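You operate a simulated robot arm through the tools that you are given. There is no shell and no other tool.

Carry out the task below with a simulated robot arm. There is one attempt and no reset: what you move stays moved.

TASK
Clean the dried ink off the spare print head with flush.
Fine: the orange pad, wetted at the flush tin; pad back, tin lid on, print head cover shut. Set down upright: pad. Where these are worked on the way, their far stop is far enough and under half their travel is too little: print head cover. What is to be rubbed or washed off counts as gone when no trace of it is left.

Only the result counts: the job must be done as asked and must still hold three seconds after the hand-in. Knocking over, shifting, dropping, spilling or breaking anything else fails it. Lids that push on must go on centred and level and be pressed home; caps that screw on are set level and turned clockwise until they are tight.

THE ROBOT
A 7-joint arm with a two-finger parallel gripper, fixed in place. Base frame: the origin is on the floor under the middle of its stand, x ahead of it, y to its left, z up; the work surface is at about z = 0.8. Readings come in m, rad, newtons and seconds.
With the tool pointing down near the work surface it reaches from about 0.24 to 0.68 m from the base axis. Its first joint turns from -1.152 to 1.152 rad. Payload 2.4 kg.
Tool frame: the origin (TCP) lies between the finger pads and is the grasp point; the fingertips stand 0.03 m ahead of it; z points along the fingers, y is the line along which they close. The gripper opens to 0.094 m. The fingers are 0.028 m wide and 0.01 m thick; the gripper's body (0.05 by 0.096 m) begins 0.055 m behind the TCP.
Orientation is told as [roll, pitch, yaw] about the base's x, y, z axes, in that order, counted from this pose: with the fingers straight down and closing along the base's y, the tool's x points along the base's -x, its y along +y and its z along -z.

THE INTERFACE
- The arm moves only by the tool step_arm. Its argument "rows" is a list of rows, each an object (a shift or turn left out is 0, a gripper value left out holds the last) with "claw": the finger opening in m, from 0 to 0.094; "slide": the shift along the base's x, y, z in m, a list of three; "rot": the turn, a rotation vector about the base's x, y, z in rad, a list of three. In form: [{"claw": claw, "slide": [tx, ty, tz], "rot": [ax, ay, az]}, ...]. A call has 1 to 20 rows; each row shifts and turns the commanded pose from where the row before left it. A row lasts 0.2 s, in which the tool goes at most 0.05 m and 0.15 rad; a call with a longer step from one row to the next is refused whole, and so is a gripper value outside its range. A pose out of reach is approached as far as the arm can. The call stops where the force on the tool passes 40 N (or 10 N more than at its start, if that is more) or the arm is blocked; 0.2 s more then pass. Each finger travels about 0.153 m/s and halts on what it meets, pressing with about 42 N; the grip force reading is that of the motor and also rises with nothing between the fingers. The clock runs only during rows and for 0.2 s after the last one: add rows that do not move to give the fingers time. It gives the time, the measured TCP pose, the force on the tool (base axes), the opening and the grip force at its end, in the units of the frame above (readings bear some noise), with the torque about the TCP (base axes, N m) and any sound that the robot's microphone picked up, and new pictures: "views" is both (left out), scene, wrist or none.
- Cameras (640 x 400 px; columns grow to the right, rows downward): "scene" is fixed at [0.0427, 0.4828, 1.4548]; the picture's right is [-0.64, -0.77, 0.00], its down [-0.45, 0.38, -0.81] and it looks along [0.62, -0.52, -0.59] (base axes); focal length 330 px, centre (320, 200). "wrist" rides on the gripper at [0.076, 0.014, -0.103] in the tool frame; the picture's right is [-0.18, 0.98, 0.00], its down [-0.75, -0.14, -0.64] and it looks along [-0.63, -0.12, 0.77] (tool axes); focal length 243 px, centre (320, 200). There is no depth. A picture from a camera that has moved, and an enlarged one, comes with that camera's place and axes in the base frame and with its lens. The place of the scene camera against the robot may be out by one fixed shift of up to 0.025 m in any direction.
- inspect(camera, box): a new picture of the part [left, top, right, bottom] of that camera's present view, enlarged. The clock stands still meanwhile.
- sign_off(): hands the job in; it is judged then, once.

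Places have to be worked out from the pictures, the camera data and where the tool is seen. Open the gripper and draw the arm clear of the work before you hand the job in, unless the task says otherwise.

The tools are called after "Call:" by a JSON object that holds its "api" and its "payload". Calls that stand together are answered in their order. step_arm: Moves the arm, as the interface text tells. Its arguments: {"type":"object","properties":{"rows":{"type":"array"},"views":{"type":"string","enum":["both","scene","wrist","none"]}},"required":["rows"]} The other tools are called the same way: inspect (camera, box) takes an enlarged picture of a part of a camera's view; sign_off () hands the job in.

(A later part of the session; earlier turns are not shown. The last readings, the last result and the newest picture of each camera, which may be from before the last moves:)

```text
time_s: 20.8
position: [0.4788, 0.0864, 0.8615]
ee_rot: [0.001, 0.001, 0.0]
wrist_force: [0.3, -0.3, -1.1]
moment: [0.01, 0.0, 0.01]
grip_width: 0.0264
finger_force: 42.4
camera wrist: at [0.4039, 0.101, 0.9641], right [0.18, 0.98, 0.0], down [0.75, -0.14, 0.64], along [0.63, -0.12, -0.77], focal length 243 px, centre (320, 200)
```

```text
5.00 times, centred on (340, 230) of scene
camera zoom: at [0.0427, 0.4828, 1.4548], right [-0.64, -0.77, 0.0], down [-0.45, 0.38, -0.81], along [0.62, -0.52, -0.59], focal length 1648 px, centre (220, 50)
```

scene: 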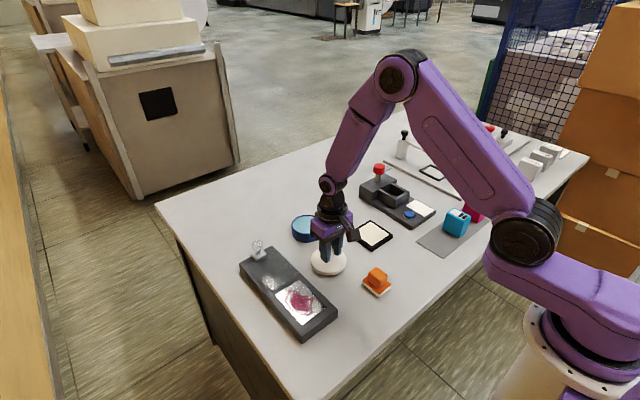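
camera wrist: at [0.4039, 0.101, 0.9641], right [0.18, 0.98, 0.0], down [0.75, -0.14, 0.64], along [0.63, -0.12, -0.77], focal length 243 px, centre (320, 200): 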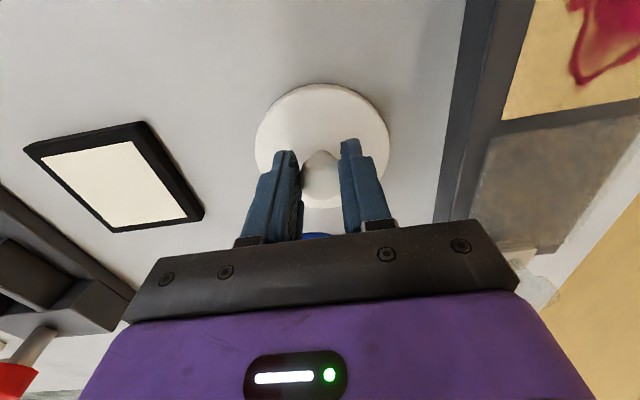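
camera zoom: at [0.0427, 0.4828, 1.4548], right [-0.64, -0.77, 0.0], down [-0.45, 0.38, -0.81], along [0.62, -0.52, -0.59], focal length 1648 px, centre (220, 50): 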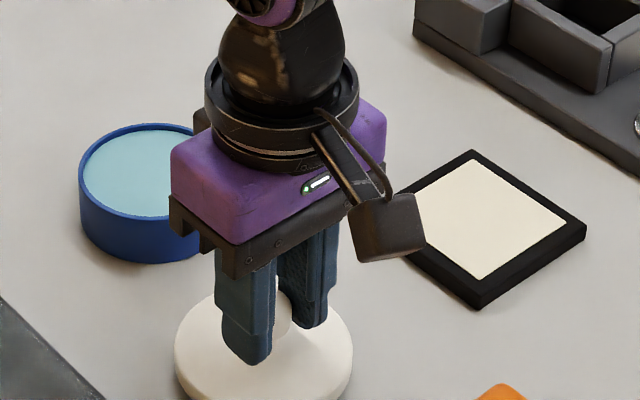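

No contact yet (Fz≈-1 N). Lowering in 3 mm steps until the table pushes back.

Call:
{"api": "step_arm", "payload": {"rows": [{"slide": [0, 0, -0.003]}, {"slide": [0, 0, -0.003]}, {}], "views": "none"}}

```text
time_s: 21.6
position: [0.4804, 0.0853, 0.8558]
ee_rot: [0.001, 0.0, 0.001]
wrist_force: [-0.8, 0.0, 0.8]
moment: [-0.03, -0.03, -0.04]
grip_width: 0.0265
finger_force: 42.2
```

Call:
{"api": "step_arm", "payload": {"rows": [{"slide": [0, 0, -0.002]}, {"slide": [0, 0, -0.002]}, {}], "views": "scene"}}

Call:
{"api": "inspect", "payload": {"camera": "scene", "box": [300, 230, 360, 280]}}

```text
time_s: 22.4
position: [0.4783, 0.0838, 0.8524]
ee_rot: [0.0, 0.001, -0.001]
wrist_force: [0.1, 0.2, -0.4]
moment: [0.0, 0.01, 0.02]
grip_width: 0.0262
finger_force: 42.0
```

scene: 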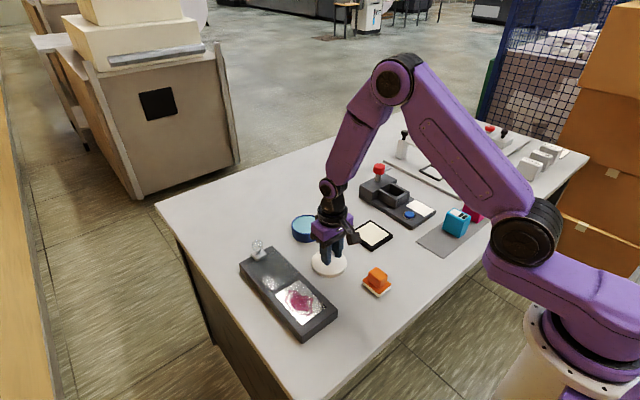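

```text
8.00 times, centred on (330, 255) of scene
camera zoom: at [0.0427, 0.4828, 1.4548], right [-0.64, -0.77, 0.0], down [-0.45, 0.38, -0.81], along [0.62, -0.52, -0.59], focal length 2637 px, centre (240, -240)
```

zoom: 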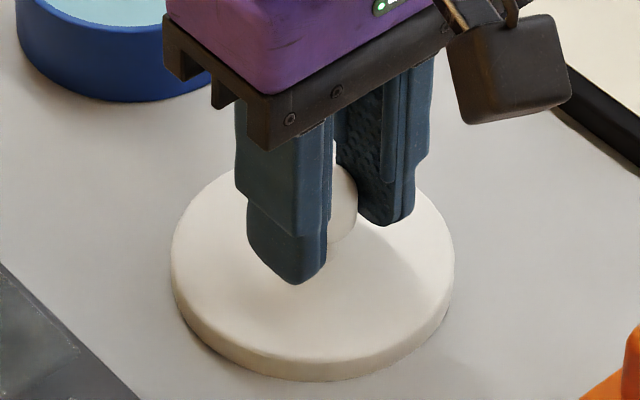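

Nearly down. Continuing in 1–1.5 mm steps.

Call:
{"api": "step_arm", "payload": {"rows": [{"slide": [0, 0, -0.0015]}, {"slide": [0, 0, -0.0015]}, {}], "views": "none"}}

```text
time_s: 23.2
position: [0.479, 0.0858, 0.8486]
ee_rot: [0.0, -0.001, 0.0]
wrist_force: [0.5, 0.5, -1.1]
moment: [0.02, -0.02, -0.01]
grip_width: 0.0265
finger_force: 41.8
```

Call:
{"api": "step_arm", "payload": {"rows": [{"slide": [0, 0, -0.0015]}, {"slide": [0, 0, -0.0015]}, {}], "views": "none"}}

Call:
{"api": "inspect", "payload": {"camera": "scene", "box": [300, 230, 360, 280]}}

```text
time_s: 24.0
position: [0.4805, 0.0858, 0.8446]
ee_rot: [0.0, 0.0, 0.0]
wrist_force: [-0.6, 1.2, 2.3]
moment: [0.05, -0.02, -0.01]
grip_width: 0.0267
finger_force: 42.1
```

```text
8.00 times, centred on (330, 255) of scene
camera zoom: at [0.0426, 0.4828, 1.4548], right [-0.64, -0.77, 0.0], down [-0.45, 0.38, -0.81], along [0.62, -0.52, -0.59], focal length 2637 px, centre (240, -240)
```

zoom: 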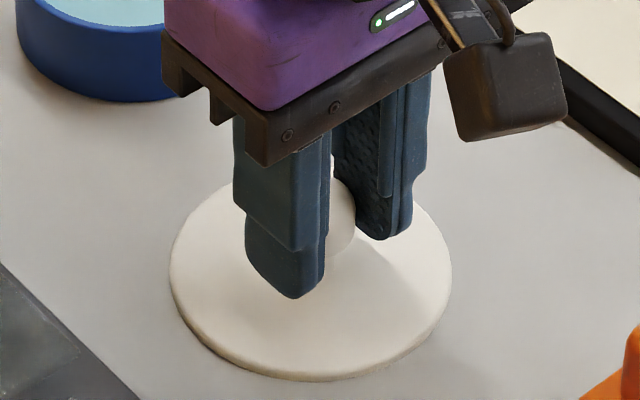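

Contact force is still small (2.3 N). I'll look from the wrist camera to see whether the lid is resting on the table.

Call:
{"api": "inspect", "payload": {"camera": "wrist", "box": [220, 60, 420, 240]}}

Call:
{"api": "inspect", "payload": {"camera": "scene", "box": [310, 255, 350, 280]}}

```text
2.22 times, centred on (320, 150) of wrist
camera zoom: at [0.404, 0.1001, 0.9484], right [0.18, 0.98, 0.0], down [0.75, -0.14, 0.64], along [0.63, -0.12, -0.77], focal length 539 px, centre (320, 311)
```

zoom: 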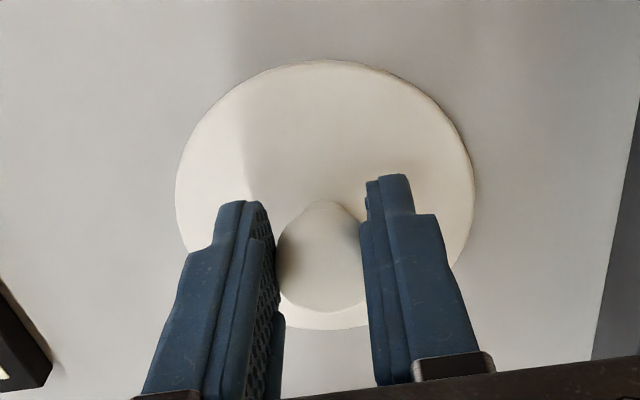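

```text
16.00 times, centred on (330, 268) of scene
camera zoom: at [0.0426, 0.4828, 1.4548], right [-0.64, -0.77, 0.0], down [-0.45, 0.38, -0.81], along [0.62, -0.52, -0.59], focal length 5274 px, centre (160, -880)
```

zoom: 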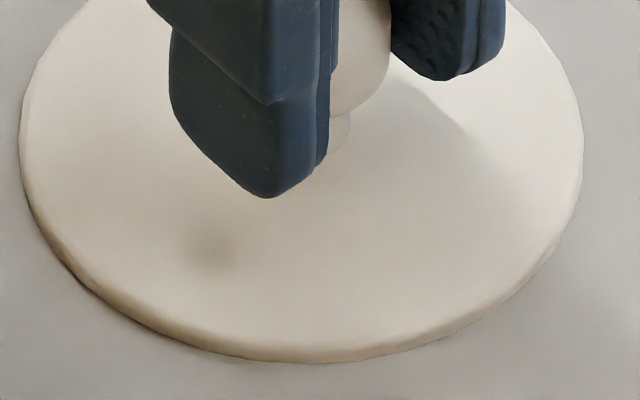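

The lid looks all but flat on the table. One more millimetre-step to confirm contact.

Call:
{"api": "step_arm", "payload": {"rows": [{"slide": [0, 0, -0.001]}, {}], "views": "none"}}

```text
time_s: 24.6
position: [0.4778, 0.086, 0.8457]
ee_rot: [0.0, -0.002, 0.0]
wrist_force: [-3.3, -0.1, 21.9]
moment: [-0.01, 0.04, -0.02]
grip_width: 0.0265
finger_force: 42.7
```

Contact (≈22 N). I'll back off 1 mm, release and rise.

Call:
{"api": "step_arm", "payload": {"rows": [{"slide": [0, 0, 0.001]}, {}, {"claw": 0.035}, {"claw": 0.06}, {"claw": 0.08}, {"slide": [0, 0, 0.03]}, {"slide": [0, 0, 0.04]}, {"slide": [0, 0, 0.04]}, {}]}}

Call:
{"api": "inspect", "payload": {"camera": "wrist", "box": [220, 40, 420, 240]}}

```text
time_s: 26.6
position: [0.4802, 0.0841, 0.9574]
ee_rot: [-0.002, 0.0, 0.0]
wrist_force: [0.2, 0.4, 0.9]
moment: [0.03, -0.01, 0.01]
grip_width: 0.0799
finger_force: 0.1
camera wrist: at [0.404, 0.0992, 1.0591], right [0.18, 0.98, 0.0], down [0.75, -0.14, 0.64], along [0.63, -0.12, -0.77], focal length 243 px, centre (320, 200)
```

scene: 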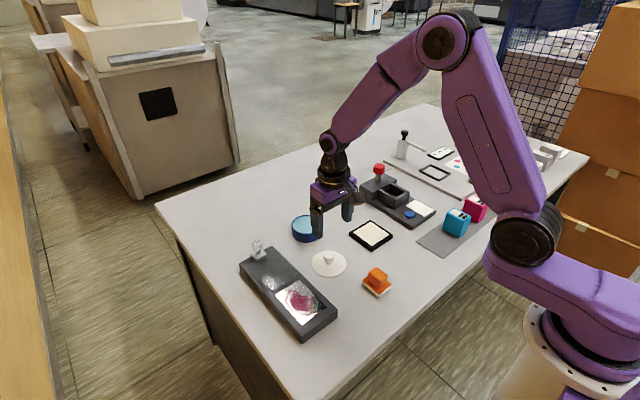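
wrist: 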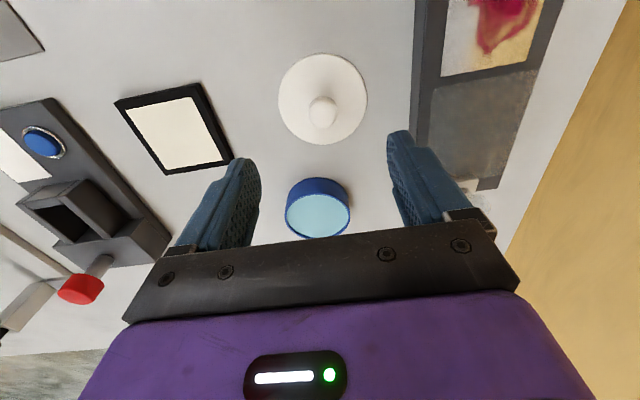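

```text
2.00 times, centred on (320, 140) of wrist
camera zoom: at [0.404, 0.0992, 1.0591], right [0.18, 0.98, 0.0], down [0.75, -0.14, 0.64], along [0.63, -0.12, -0.77], focal length 485 px, centre (320, 320)
```

zoom: 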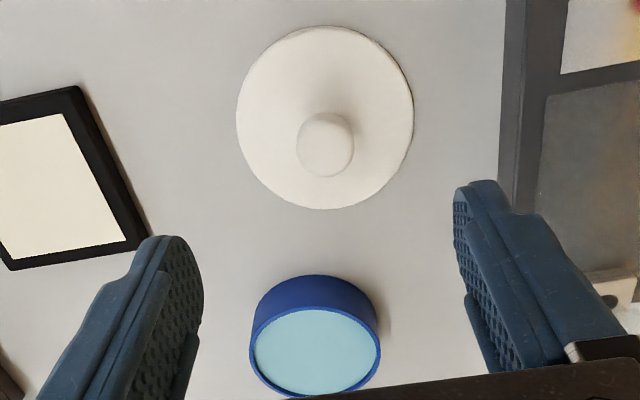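

The lid rests flat at (0.48, 0.085). Now over to the orange pad for a close look at its position and yaw.

Call:
{"api": "step_arm", "payload": {"rows": [{"slide": [-0.035, -0.01, 0.02]}, {"slide": [-0.04, -0.01, 0.01]}, {"slide": [-0.04, -0.01, 0.01]}, {"slide": [-0.04, -0.01, 0]}, {"slide": [-0.015, -0.005, 0]}, {}]}}

Call:
{"api": "inspect", "payload": {"camera": "wrist", "box": [240, 60, 400, 220]}}

Call:
{"api": "inspect", "payload": {"camera": "scene", "box": [345, 250, 405, 305]}}

```text
time_s: 28.0
position: [0.3102, 0.0381, 0.998]
ee_rot: [-0.001, 0.002, -0.002]
wrist_force: [-0.8, 0.6, 0.1]
moment: [0.0, 0.0, -0.02]
grip_width: 0.0802
finger_force: 0.0
camera wrist: at [0.2342, 0.0532, 1.0998], right [0.19, 0.98, 0.0], down [0.75, -0.14, 0.64], along [0.63, -0.12, -0.77], focal length 243 px, centre (320, 200)
```

scene: 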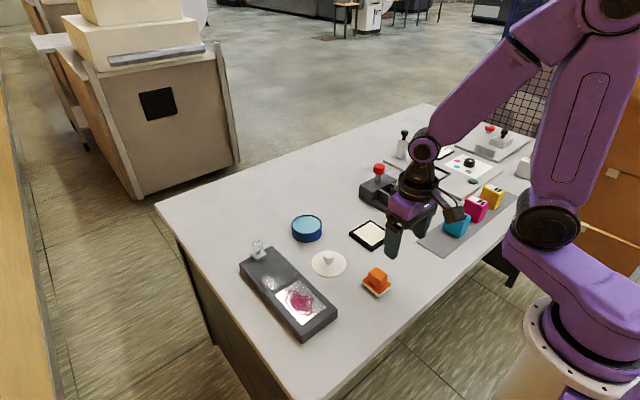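
wrist: 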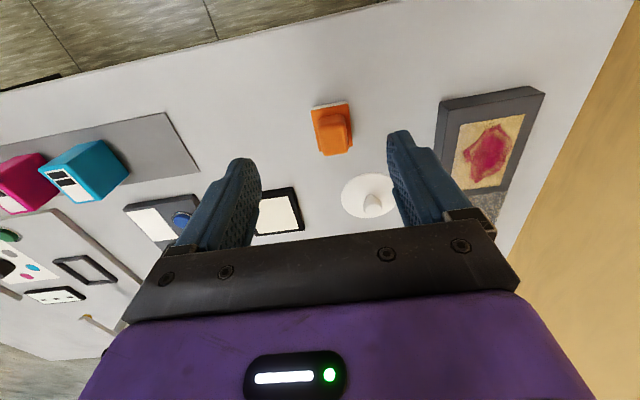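

```text
2.50 times, centred on (320, 140) of wrist
camera zoom: at [0.2342, 0.0532, 1.0998], right [0.19, 0.98, 0.0], down [0.75, -0.14, 0.64], along [0.63, -0.12, -0.77], focal length 606 px, centre (320, 350)
```

zoom: 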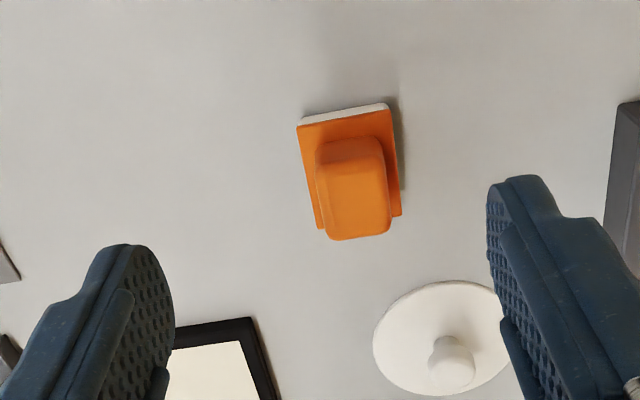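

```text
7.27 times, centred on (375, 278) of scene
camera zoom: at [0.0426, 0.4828, 1.4548], right [-0.64, -0.77, 0.0], down [-0.45, 0.38, -0.81], along [0.62, -0.52, -0.59], focal length 2397 px, centre (-80, -364)
```

zoom: 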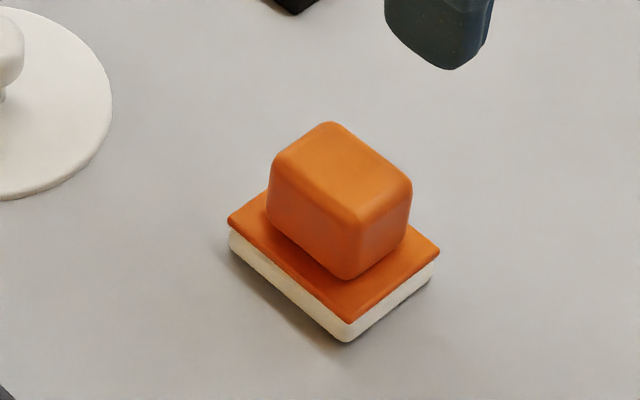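

The pad is axis-aligned: base ≈55×43 mm centred near (0.360, 0.0455), its grip block ≈30 mm wide in y, top at z≈0.845. I'll move above it and verify before descending.

Call:
{"api": "step_arm", "payload": {"rows": [{"slide": [0.025, 0.003, -0.03]}, {"slide": [0.025, 0.003, -0.03]}, {"slide": [0, 0, -0.018]}, {}]}}

Call:
{"api": "inspect", "payload": {"camera": "wrist", "box": [240, 40, 400, 200]}}

```text
time_s: 29.0
position: [0.36, 0.0449, 0.919]
ee_rot: [0.0, -0.001, 0.0]
wrist_force: [0.7, -0.9, -0.2]
moment: [0.01, 0.01, -0.02]
grip_width: 0.0802
finger_force: 0.0
camera wrist: at [0.2843, 0.0601, 1.0221], right [0.18, 0.98, 0.0], down [0.75, -0.14, 0.64], along [0.63, -0.12, -0.77], focal length 243 px, centre (320, 200)
```

scene: 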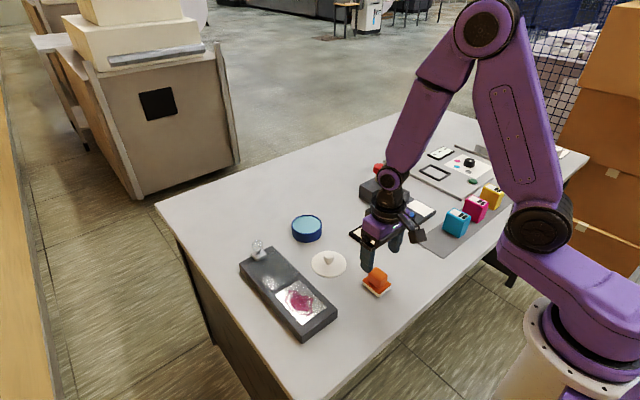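
wrist: 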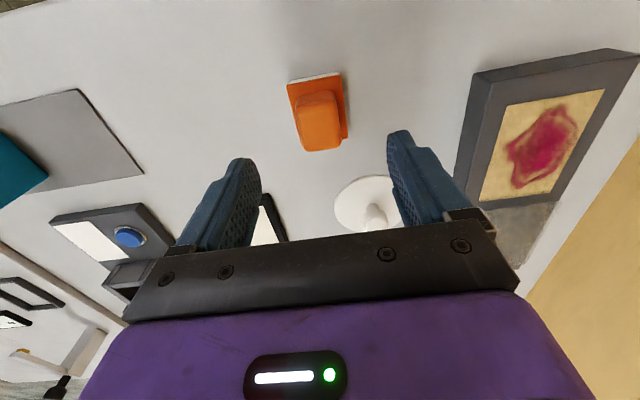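

```text
2.50 times, centred on (320, 120) of wrist
camera zoom: at [0.2843, 0.0601, 1.0221], right [0.18, 0.98, 0.0], down [0.75, -0.14, 0.64], along [0.63, -0.12, -0.77], focal length 606 px, centre (320, 400)
```

zoom: 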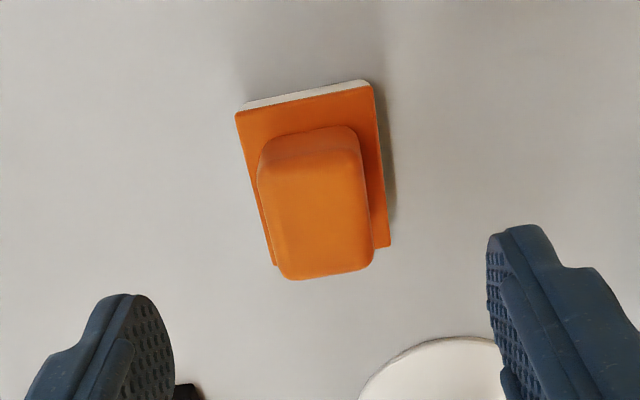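

Estimate confirmed: pad centre (0.360, 0.0457), aligned with the axes. Descending to z≈0.850 and closing along y on the grip block.

Call:
{"api": "step_arm", "payload": {"rows": [{"slide": [0, 0, -0.03]}, {"slide": [0, 0, -0.03]}, {"slide": [0, 0, -0.008]}, {}, {"claw": 0.055}, {"claw": 0.036}, {"claw": 0.028}, {"claw": 0.02}, {}]}}

Call:
{"api": "inspect", "payload": {"camera": "scene", "box": [335, 230, 415, 305]}}

```text
time_s: 31.0
position: [0.3619, 0.046, 0.8508]
ee_rot: [0.0, 0.0, 0.0]
wrist_force: [-0.9, 0.4, -0.1]
moment: [0.01, -0.01, -0.01]
grip_width: 0.0353
finger_force: 41.9
camera wrist: at [0.2853, 0.0601, 0.9525], right [0.18, 0.98, 0.0], down [0.75, -0.14, 0.64], along [0.63, -0.12, -0.77], focal length 243 px, centre (320, 200)
```

scene: 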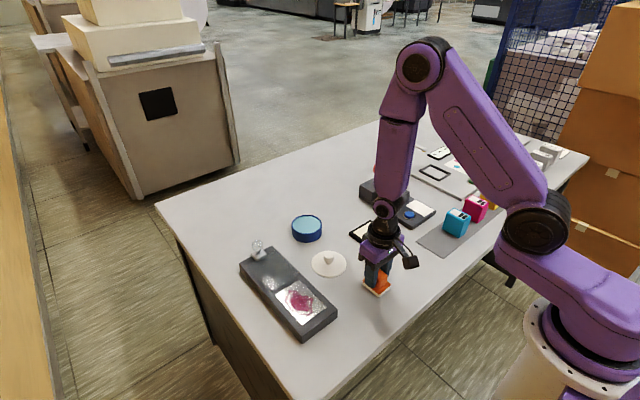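
wrist: 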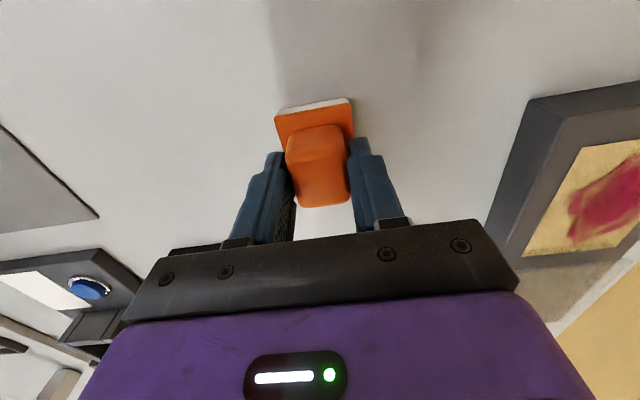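

```text
5.33 times, centred on (375, 268) of scene
camera zoom: at [0.0427, 0.4828, 1.4548], right [-0.64, -0.77, 0.0], down [-0.45, 0.38, -0.81], along [0.62, -0.52, -0.59], focal length 1758 px, centre (27, -160)
```

zoom: 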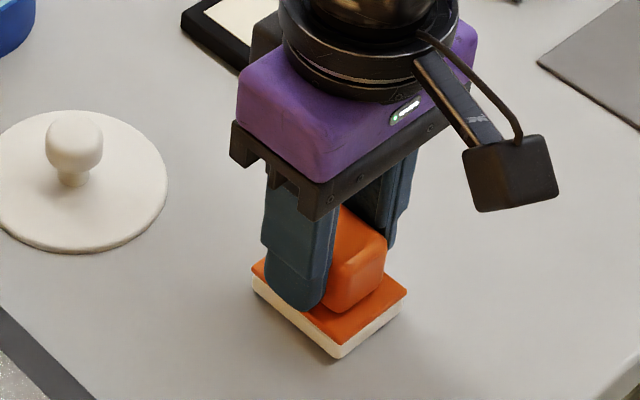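

Pad held at 35 mm grip. I'll lift it straight up and check it follows level.

Call:
{"api": "step_arm", "payload": {"rows": [{"slide": [0, 0, 0.01]}, {"slide": [0, 0, 0.03]}, {"slide": [0, 0, 0.03]}, {"slide": [0, 0, 0.02]}, {}]}}

Call:
{"api": "inspect", "payload": {"camera": "scene", "box": [335, 210, 415, 285]}}

```text
time_s: 32.2
position: [0.361, 0.0468, 0.9385]
ee_rot: [0.001, 0.001, 0.001]
wrist_force: [0.2, 0.3, -1.0]
moment: [0.0, 0.03, 0.0]
grip_width: 0.0356
finger_force: 41.8
camera wrist: at [0.2855, 0.0615, 1.0425], right [0.18, 0.98, 0.0], down [0.75, -0.14, 0.64], along [0.63, -0.12, -0.77], focal length 243 px, centre (320, 200)
```

scene: 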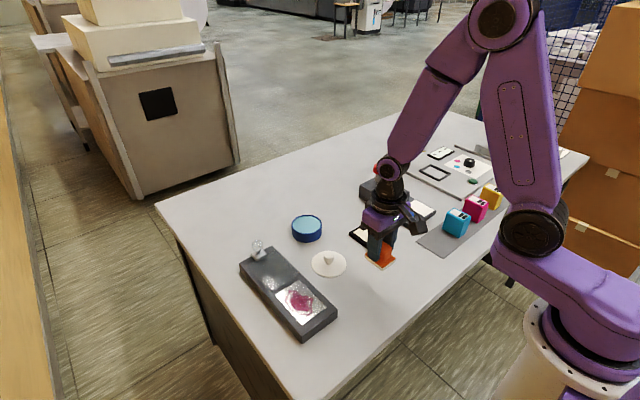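
wrist: 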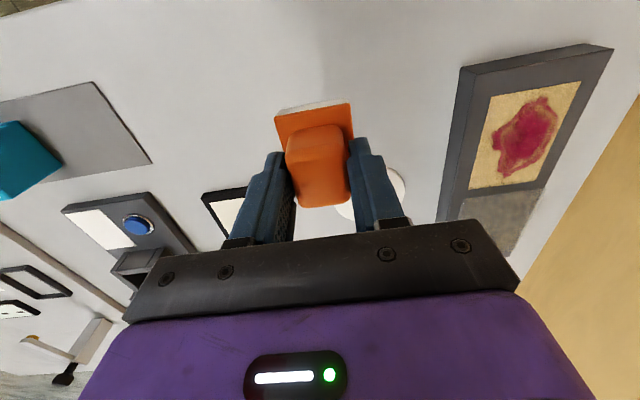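

```text
5.33 times, centred on (375, 248) of scene
camera zoom: at [0.0427, 0.4828, 1.4548], right [-0.64, -0.77, 0.0], down [-0.45, 0.38, -0.81], along [0.62, -0.52, -0.59], focal length 1758 px, centre (27, -53)
```

zoom: 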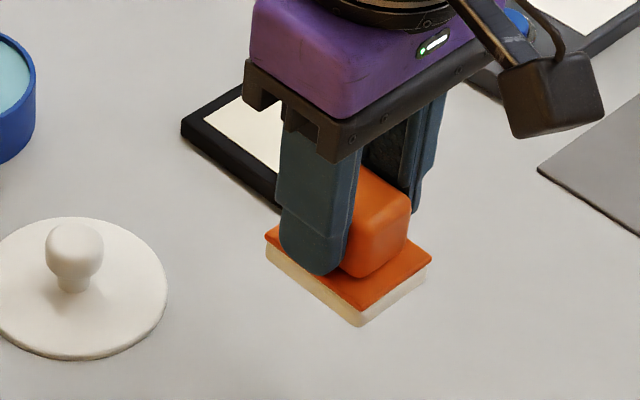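

Pad lifted level. Moving over the tin at a safe height (pad bottom ≈0.89).

Call:
{"api": "step_arm", "payload": {"rows": [{"slide": [0.042, 0.002, 0]}, {"slide": [0.042, 0.002, 0]}, {"slide": [0.042, 0.002, 0]}, {"slide": [0.042, 0.002, 0]}, {"slide": [0.042, 0.002, 0]}, {"slide": [0.043, 0.0005, 0]}, {}]}}

Call:
{"api": "inspect", "payload": {"camera": "scene", "box": [260, 170, 350, 250]}}

Call:
{"api": "inspect", "payload": {"camera": "wrist", "box": [220, 60, 420, 240]}}

```text
time_s: 33.8
position: [0.6131, 0.0571, 0.9427]
ee_rot: [-0.001, 0.0, 0.0]
wrist_force: [0.6, 1.3, -0.6]
moment: [0.02, -0.03, -0.01]
grip_width: 0.0353
finger_force: 42.0
camera wrist: at [0.5372, 0.0715, 1.0446], right [0.18, 0.98, 0.0], down [0.75, -0.14, 0.64], along [0.63, -0.12, -0.77], focal length 243 px, centre (320, 200)
```

scene: 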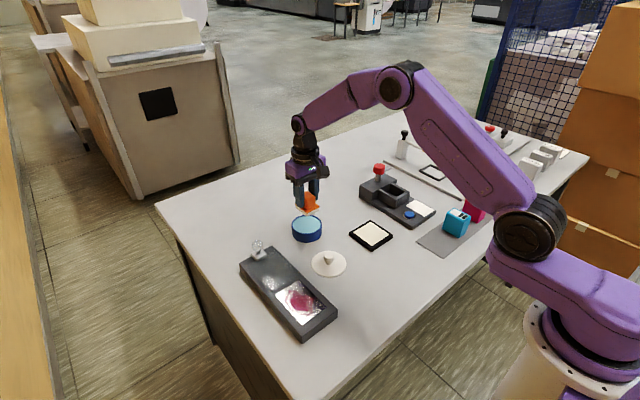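
wrist: 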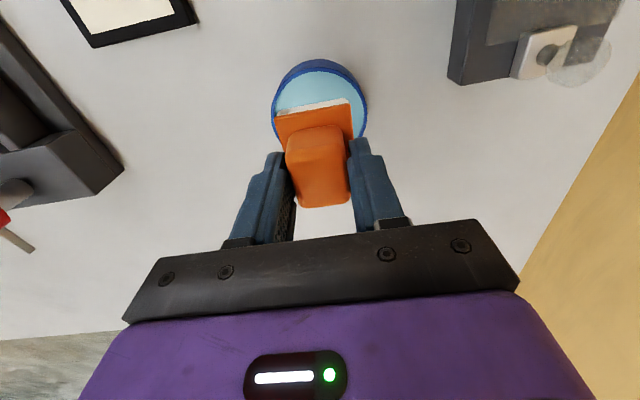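

```text
5.00 times, centred on (305, 210) of scene
camera zoom: at [0.0427, 0.4828, 1.4548], right [-0.64, -0.77, 0.0], down [-0.45, 0.38, -0.81], along [0.62, -0.52, -0.59], focal length 1648 px, centre (395, 150)
```

zoom: 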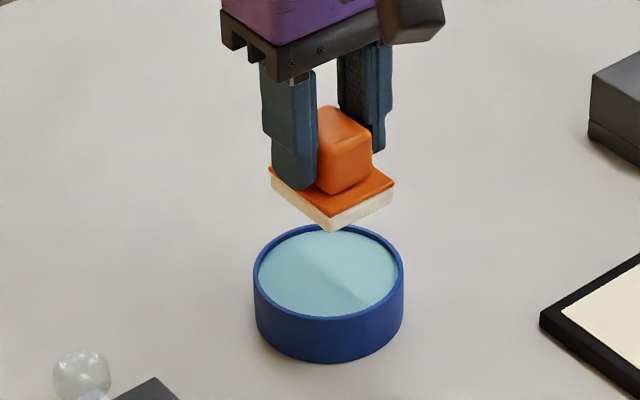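

```text
2.22 times, centred on (320, 150) of wrist
camera zoom: at [0.5372, 0.0715, 1.0446], right [0.18, 0.98, 0.0], down [0.75, -0.14, 0.64], along [0.63, -0.12, -0.77], focal length 539 px, centre (320, 311)
```

zoom: 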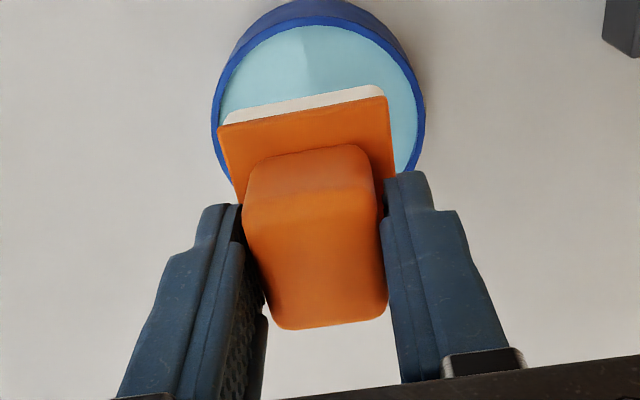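

Refining with the rim points, the tin's centre is ≈(0.619, 0.0555), so I'll shift the pad +6 mm in x, -1 mm in y and lower to just above the rim, then check fit.

Call:
{"api": "step_arm", "payload": {"rows": [{"slide": [0.006, -0.0012, 0]}, {"slide": [0, 0, -0.025]}, {"slide": [0, 0, -0.025]}, {}]}}

Call:
{"api": "inspect", "payload": {"camera": "scene", "box": [270, 180, 350, 250]}}

Call:
{"api": "inspect", "payload": {"camera": "wrist", "box": [220, 60, 420, 240]}}

```text
time_s: 34.8
position: [0.6185, 0.0554, 0.8904]
ee_rot: [0.001, 0.0, 0.0]
wrist_force: [-0.2, -0.5, -0.3]
moment: [0.01, 0.02, 0.01]
grip_width: 0.0355
finger_force: 42.1
camera wrist: at [0.5422, 0.0695, 0.9925], right [0.18, 0.98, 0.0], down [0.75, -0.14, 0.64], along [0.63, -0.12, -0.77], focal length 243 px, centre (320, 200)
```

scene: 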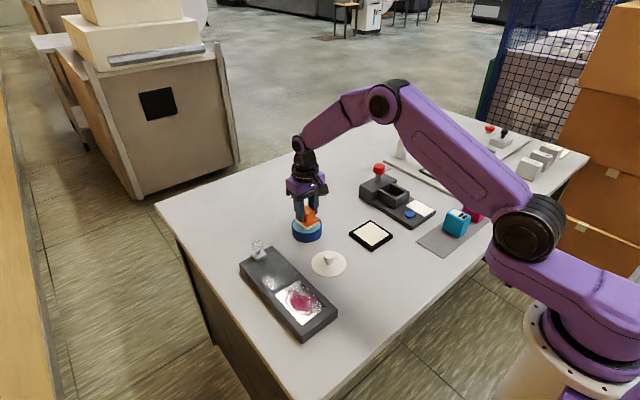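
wrist: 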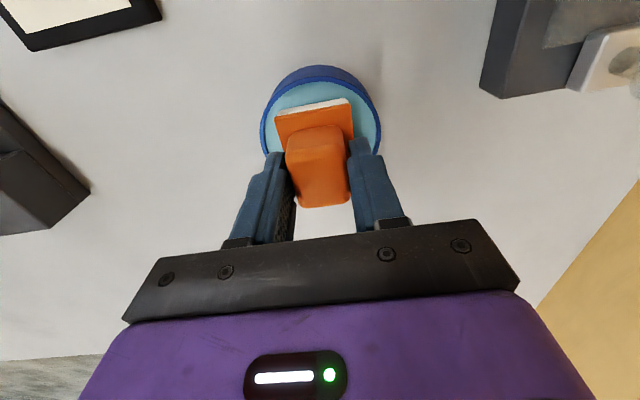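

```text
5.71 times, centred on (310, 215) of scene
camera zoom: at [0.0427, 0.4828, 1.4548], right [-0.64, -0.77, 0.0], down [-0.45, 0.38, -0.81], along [0.62, -0.52, -0.59], focal length 1884 px, centre (377, 114)
```

zoom: 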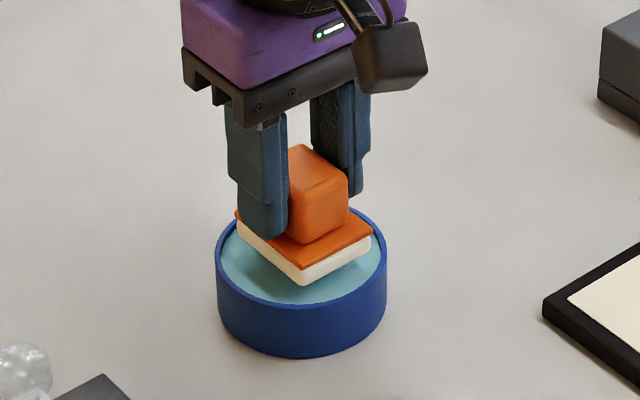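

```text
2.22 times, centred on (320, 150) of wrist
camera zoom: at [0.5422, 0.0695, 0.9925], right [0.18, 0.98, 0.0], down [0.75, -0.14, 0.64], along [0.63, -0.12, -0.77], focal length 539 px, centre (320, 311)
```

zoom: 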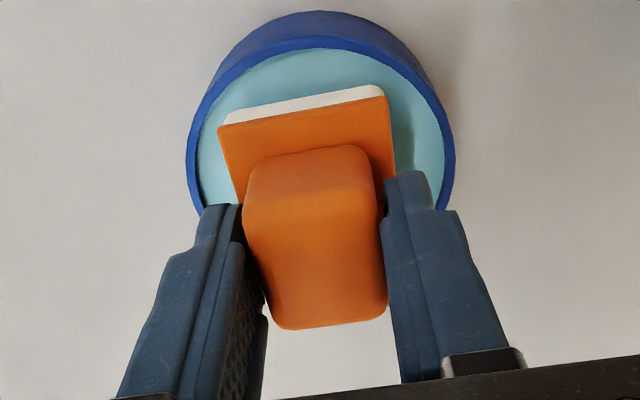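

The pad sits inside the rim outline with margin all round. Lowering slowly into the flush.

Call:
{"api": "step_arm", "payload": {"rows": [{"slide": [0, 0, -0.005]}, {"slide": [0, 0, -0.004]}, {"slide": [0, 0, -0.003]}, {}], "views": "none"}}

Call:
{"api": "inspect", "payload": {"camera": "scene", "box": [280, 195, 340, 250]}}

```text
time_s: 35.8
position: [0.6194, 0.0562, 0.8815]
ee_rot: [-0.001, -0.006, 0.001]
wrist_force: [-10.6, -1.5, 35.6]
moment: [-0.03, 0.17, 0.0]
grip_width: 0.0357
finger_force: 41.7
```

```text
7.27 times, centred on (310, 222) of scene
camera zoom: at [0.0417, 0.4827, 1.4549], right [-0.64, -0.77, 0.0], down [-0.45, 0.38, -0.81], along [0.62, -0.52, -0.59], focal length 2397 px, centre (393, 36)
```

zoom: 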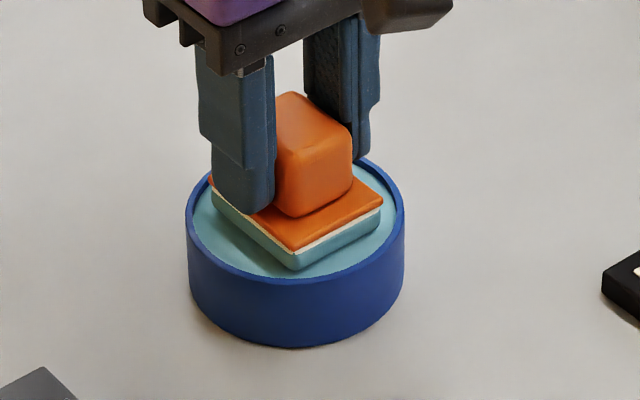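

Contact at ~36 N, and the white sponge has turned teal — it is wetted. I'll raise it straight out gently.

Call:
{"api": "step_arm", "payload": {"rows": [{"slide": [0, 0, 0.002]}, {}, {"slide": [0, 0, 0.01]}, {"slide": [0, 0, 0.02]}, {"slide": [0, 0, 0.03]}, {}]}}

Call:
{"api": "inspect", "payload": {"camera": "scene", "box": [260, 170, 350, 250]}}

```text
time_s: 37.2
position: [0.6175, 0.0566, 0.9419]
ee_rot: [-0.001, 0.002, 0.0]
wrist_force: [-0.3, 0.2, -1.5]
moment: [0.01, -0.05, -0.03]
grip_width: 0.0354
finger_force: 42.2
camera wrist: at [0.5414, 0.0696, 1.0432], right [0.18, 0.98, 0.0], down [0.75, -0.14, 0.64], along [0.63, -0.12, -0.77], focal length 243 px, centre (320, 200)
```

scene: 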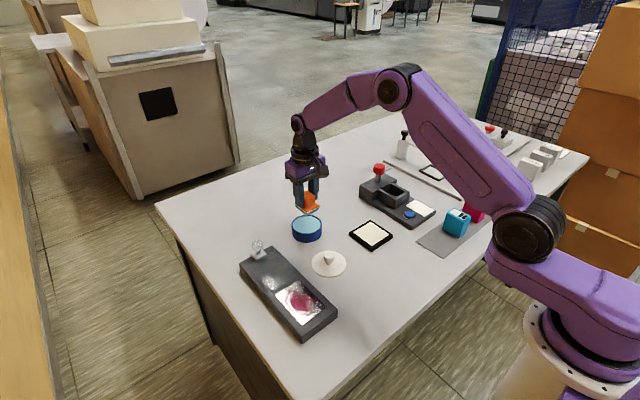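
wrist: 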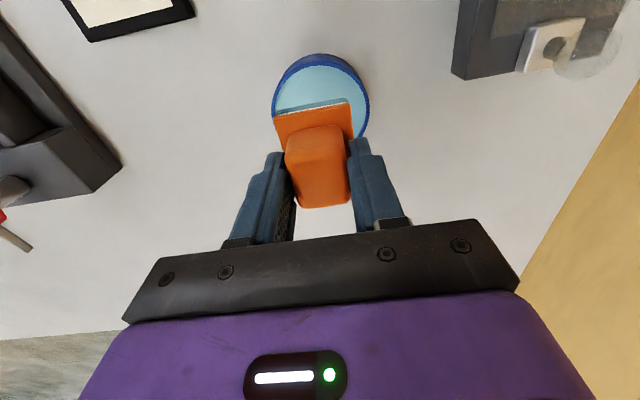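

```text
5.00 times, centred on (305, 210) of scene
camera zoom: at [0.0427, 0.4828, 1.4548], right [-0.64, -0.77, 0.0], down [-0.45, 0.38, -0.81], along [0.62, -0.52, -0.59], focal length 1648 px, centre (395, 150)
```

zoom: 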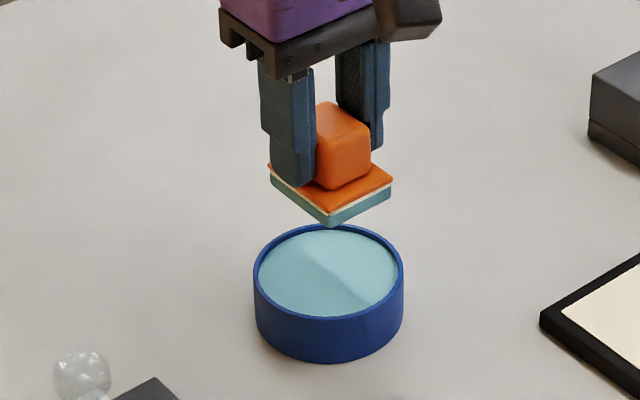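

The tin didn't move. Plate corners work out to x 0.375–0.479, y 0.193–0.261, with the stain at x≈0.382–0.465, y≈0.202–0.252. I'll carry the wet pad level to above the plate's centre.

Call:
{"api": "step_arm", "payload": {"rows": [{"slide": [-0.032, 0.0284, 0]}, {"slide": [-0.032, 0.0284, 0]}, {"slide": [-0.032, 0.0284, 0]}, {"slide": [-0.032, 0.0284, 0]}, {"slide": [-0.032, 0.0284, 0]}, {"slide": [-0.032, 0.0285, 0]}, {}]}}

Call:
{"api": "inspect", "payload": {"camera": "scene", "box": [230, 220, 350, 345]}}

Call:
{"api": "inspect", "payload": {"camera": "wrist", "box": [220, 40, 420, 240]}}

```text
time_s: 38.8
position: [0.4273, 0.2297, 0.9405]
ee_rot: [-0.001, 0.0, -0.001]
wrist_force: [0.2, 0.0, -1.3]
moment: [0.02, 0.03, -0.02]
grip_width: 0.0355
finger_force: 42.1
camera wrist: at [0.3503, 0.2424, 1.0428], right [0.18, 0.98, 0.0], down [0.75, -0.14, 0.64], along [0.63, -0.12, -0.77], focal length 243 px, centre (320, 200)
```

scene: 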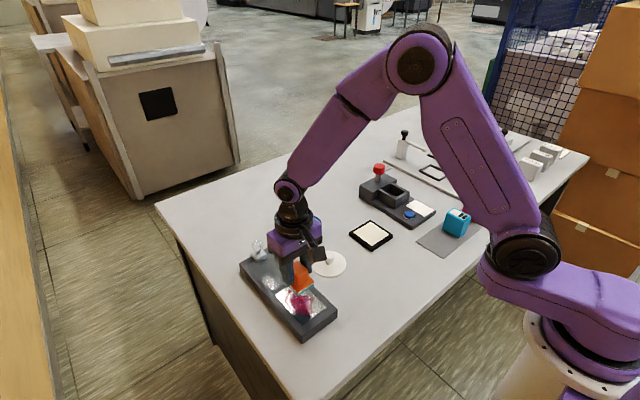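
wrist: 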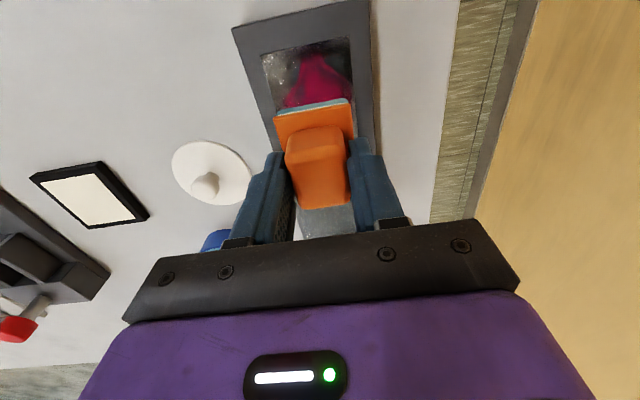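

```text
3.20 times, centred on (290, 282) of scene
camera zoom: at [0.0426, 0.4828, 1.4548], right [-0.64, -0.77, 0.0], down [-0.45, 0.38, -0.81], along [0.62, -0.52, -0.59], focal length 1055 px, centre (416, -64)
```

zoom: 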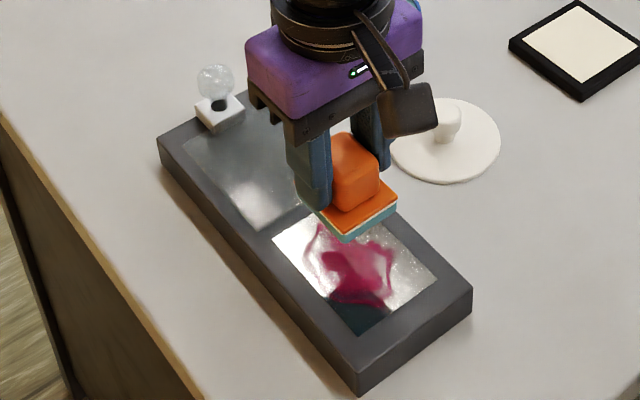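

```text
2.00 times, centred on (320, 140) of wrist
camera zoom: at [0.3503, 0.2424, 1.0428], right [0.18, 0.98, 0.0], down [0.75, -0.14, 0.64], along [0.63, -0.12, -0.77], focal length 485 px, centre (320, 320)
```

zoom: 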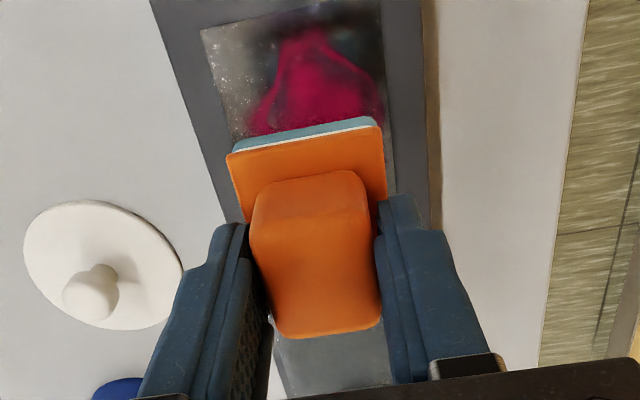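

The plate looks flush with the tray. Descending the pad toward the plate's centre, stopping ~1 cm above first.

Call:
{"api": "step_arm", "payload": {"rows": [{"slide": [0, 0, -0.025]}, {"slide": [0, 0, -0.02]}, {"slide": [0, 0, -0.008]}, {}], "views": "both"}}

Call:
{"api": "inspect", "payload": {"camera": "scene", "box": [250, 240, 340, 330]}}

```text
time_s: 39.8
position: [0.4266, 0.2258, 0.8884]
ee_rot: [0.0, 0.0, 0.0]
wrist_force: [0.2, 0.3, -0.4]
moment: [-0.02, -0.02, -0.03]
grip_width: 0.0357
finger_force: 42.1
camera wrist: at [0.3512, 0.2407, 0.9896], right [0.18, 0.98, 0.0], down [0.75, -0.14, 0.64], along [0.63, -0.12, -0.77], focal length 243 px, centre (320, 200)
```

scene: 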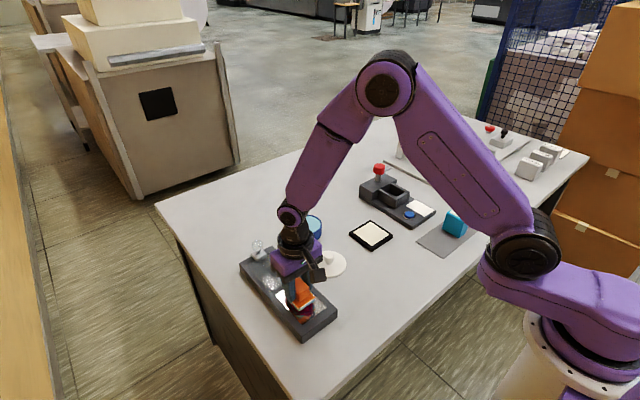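
wrist: 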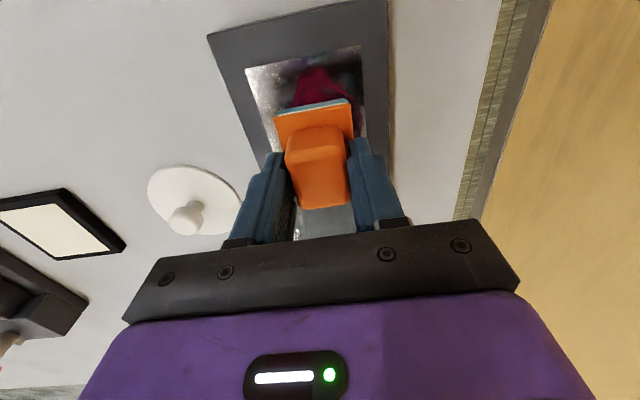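

```text
4.44 times, centred on (295, 285) of scene
camera zoom: at [0.0427, 0.4828, 1.4548], right [-0.64, -0.77, 0.0], down [-0.45, 0.38, -0.81], along [0.62, -0.52, -0.59], focal length 1465 px, centre (431, -178)
```

zoom: 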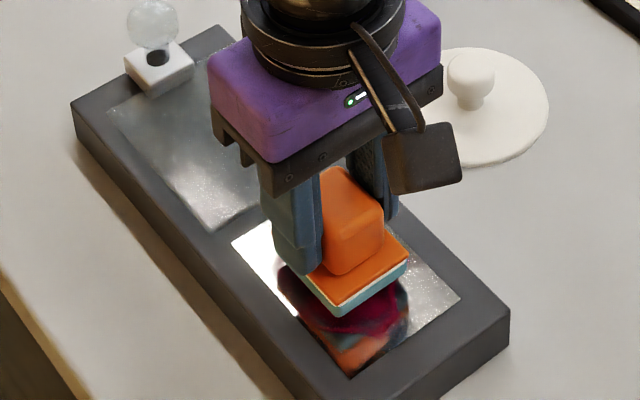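

Pad bottom ≈7 mm above the plate. Lowering to contact in small steps.

Call:
{"api": "step_arm", "payload": {"rows": [{"slide": [0, 0, -0.003]}, {"slide": [0, 0, -0.002]}, {"slide": [0, 0, -0.001]}, {}], "views": "none"}}

```text
time_s: 40.8
position: [0.4275, 0.2266, 0.8812]
ee_rot: [-0.001, 0.001, 0.0]
wrist_force: [0.6, 0.1, -0.5]
moment: [0.02, 0.0, 0.01]
grip_width: 0.0355
finger_force: 41.6
```

Call:
{"api": "step_arm", "payload": {"rows": [{"slide": [0, 0, -0.001]}, {"slide": [0, 0, -0.0005]}, {}], "views": "none"}}

```text
time_s: 41.6
position: [0.4269, 0.2252, 0.88]
ee_rot: [-0.001, 0.0, -0.001]
wrist_force: [-0.7, 0.2, -1.0]
moment: [0.01, 0.01, 0.02]
grip_width: 0.0357
finger_force: 42.0
```

Call:
{"api": "step_arm", "payload": {"rows": [{"slide": [0, 0, -0.001]}, {}], "views": "none"}}

```text
time_s: 42.2
position: [0.428, 0.2276, 0.8798]
ee_rot: [0.001, -0.001, 0.0]
wrist_force: [-1.0, -1.7, 4.6]
moment: [-0.02, -0.1, -0.01]
grip_width: 0.0357
finger_force: 42.4
```

Light contact (≈5 N). Adding a touch of pressure and making a first x stroke to see the force behaviour.

Call:
{"api": "step_arm", "payload": {"rows": [{"slide": [0, 0, -0.0003]}, {"slide": [0.01, 0, 0]}, {"slide": [0.01, 0, 0]}, {"slide": [-0.01, 0, 0]}, {"slide": [-0.01, 0, 0]}, {"slide": [-0.01, 0, 0]}, {"slide": [-0.01, 0, 0]}, {"slide": [0.01, 0, 0]}, {"slide": [0.01, 0, 0]}, {}]}}

Call:
{"api": "inspect", "payload": {"camera": "scene", "box": [250, 240, 340, 330]}}

```text
time_s: 44.4
position: [0.4272, 0.2256, 0.8786]
ee_rot: [0.001, 0.002, 0.0]
wrist_force: [-8.9, 1.5, 23.0]
moment: [-0.03, 0.24, -0.02]
grip_width: 0.0355
finger_force: 42.1
camera wrist: at [0.3506, 0.2405, 0.9806], right [0.18, 0.98, 0.0], down [0.75, -0.14, 0.64], along [0.63, -0.12, -0.77], focal length 243 px, centre (320, 200)
```

scene: 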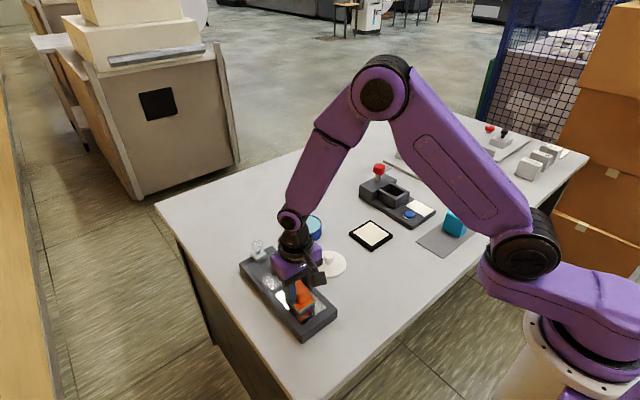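
wrist: 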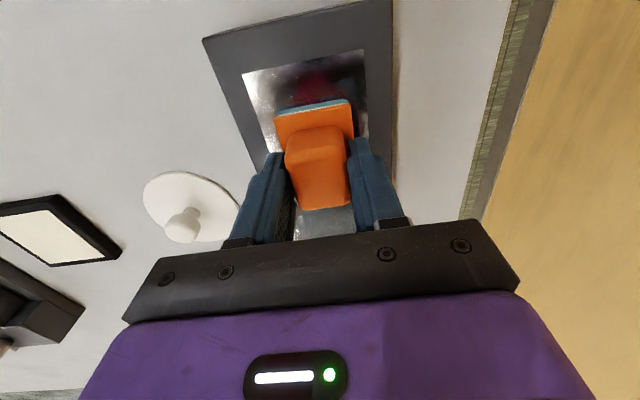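

```text
4.44 times, centred on (295, 285) of scene
camera zoom: at [0.0421, 0.4827, 1.4549], right [-0.64, -0.77, 0.0], down [-0.45, 0.38, -0.81], along [0.62, -0.52, -0.59], focal length 1465 px, centre (431, -178)
```

zoom: 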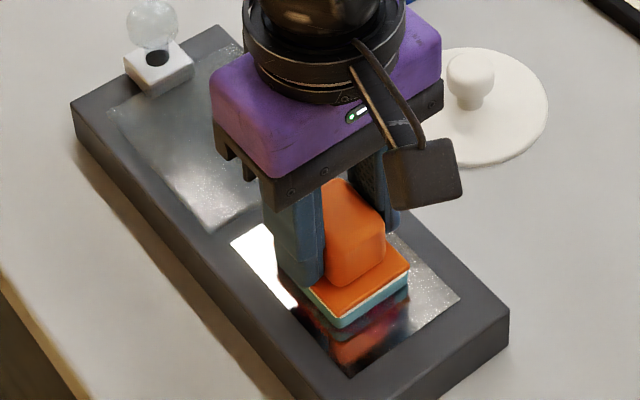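

Pressing ~23 N with ~9 N drag, tray steady. I'll ease off slightly and do a raster over the plate: y offsets −11, 0, +11 mm with x strokes ±23 mm.

Call:
{"api": "step_arm", "payload": {"rows": [{"slide": [0, -0.011, 0.0003]}, {"slide": [-0.012, 0, 0]}, {"slide": [-0.012, 0, 0]}, {"slide": [0.0115, 0, 0]}, {"slide": [0.0115, 0, 0]}, {"slide": [0.0115, 0, 0]}, {"slide": [0.0115, 0, 0]}, {"slide": [0, 0.011, 0]}, {"slide": [-0.0115, 0, 0]}, {"slide": [-0.0115, 0, 0]}, {"slide": [-0.0115, 0, 0]}, {"slide": [-0.0115, 0, 0]}, {"slide": [0, 0.011, 0]}, {"slide": [0.0115, 0, 0]}, {"slide": [0.0115, 0, 0]}, {"slide": [0.0115, 0, 0]}, {"slide": [0.0115, 0, 0]}, {"slide": [-0.011, 0, 0]}, {"slide": [-0.011, 0, 0]}, {}]}}

Call:
{"api": "inspect", "payload": {"camera": "scene", "box": [250, 240, 340, 330]}}

```text
time_s: 48.6
position: [0.4276, 0.2385, 0.8794]
ee_rot: [-0.001, 0.0, 0.001]
wrist_force: [-0.1, 0.0, -0.1]
moment: [0.0, -0.03, -0.01]
grip_width: 0.0356
finger_force: 41.8
camera wrist: at [0.3506, 0.2516, 0.981], right [0.18, 0.98, 0.0], down [0.75, -0.14, 0.64], along [0.63, -0.12, -0.77], focal length 243 px, centre (320, 200)
```

scene: 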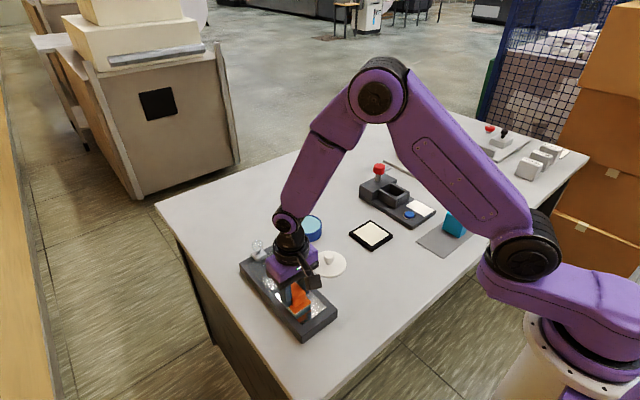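
wrist: 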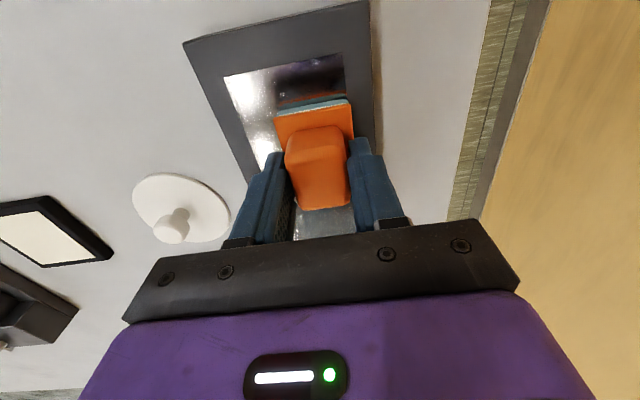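

```text
4.44 times, centred on (295, 285) of scene
camera zoom: at [0.0427, 0.4828, 1.4548], right [-0.64, -0.77, 0.0], down [-0.45, 0.38, -0.81], along [0.62, -0.52, -0.59], focal length 1465 px, centre (431, -178)
```

zoom: 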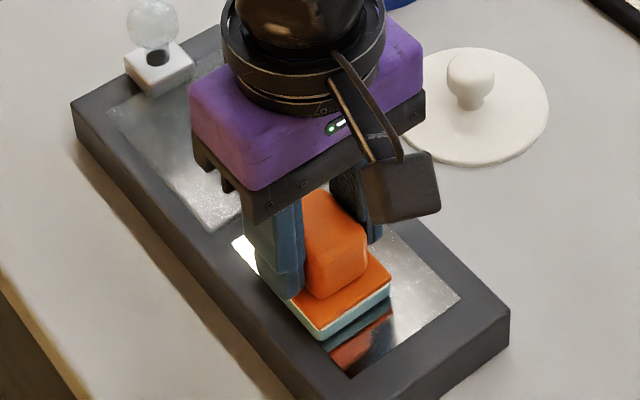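

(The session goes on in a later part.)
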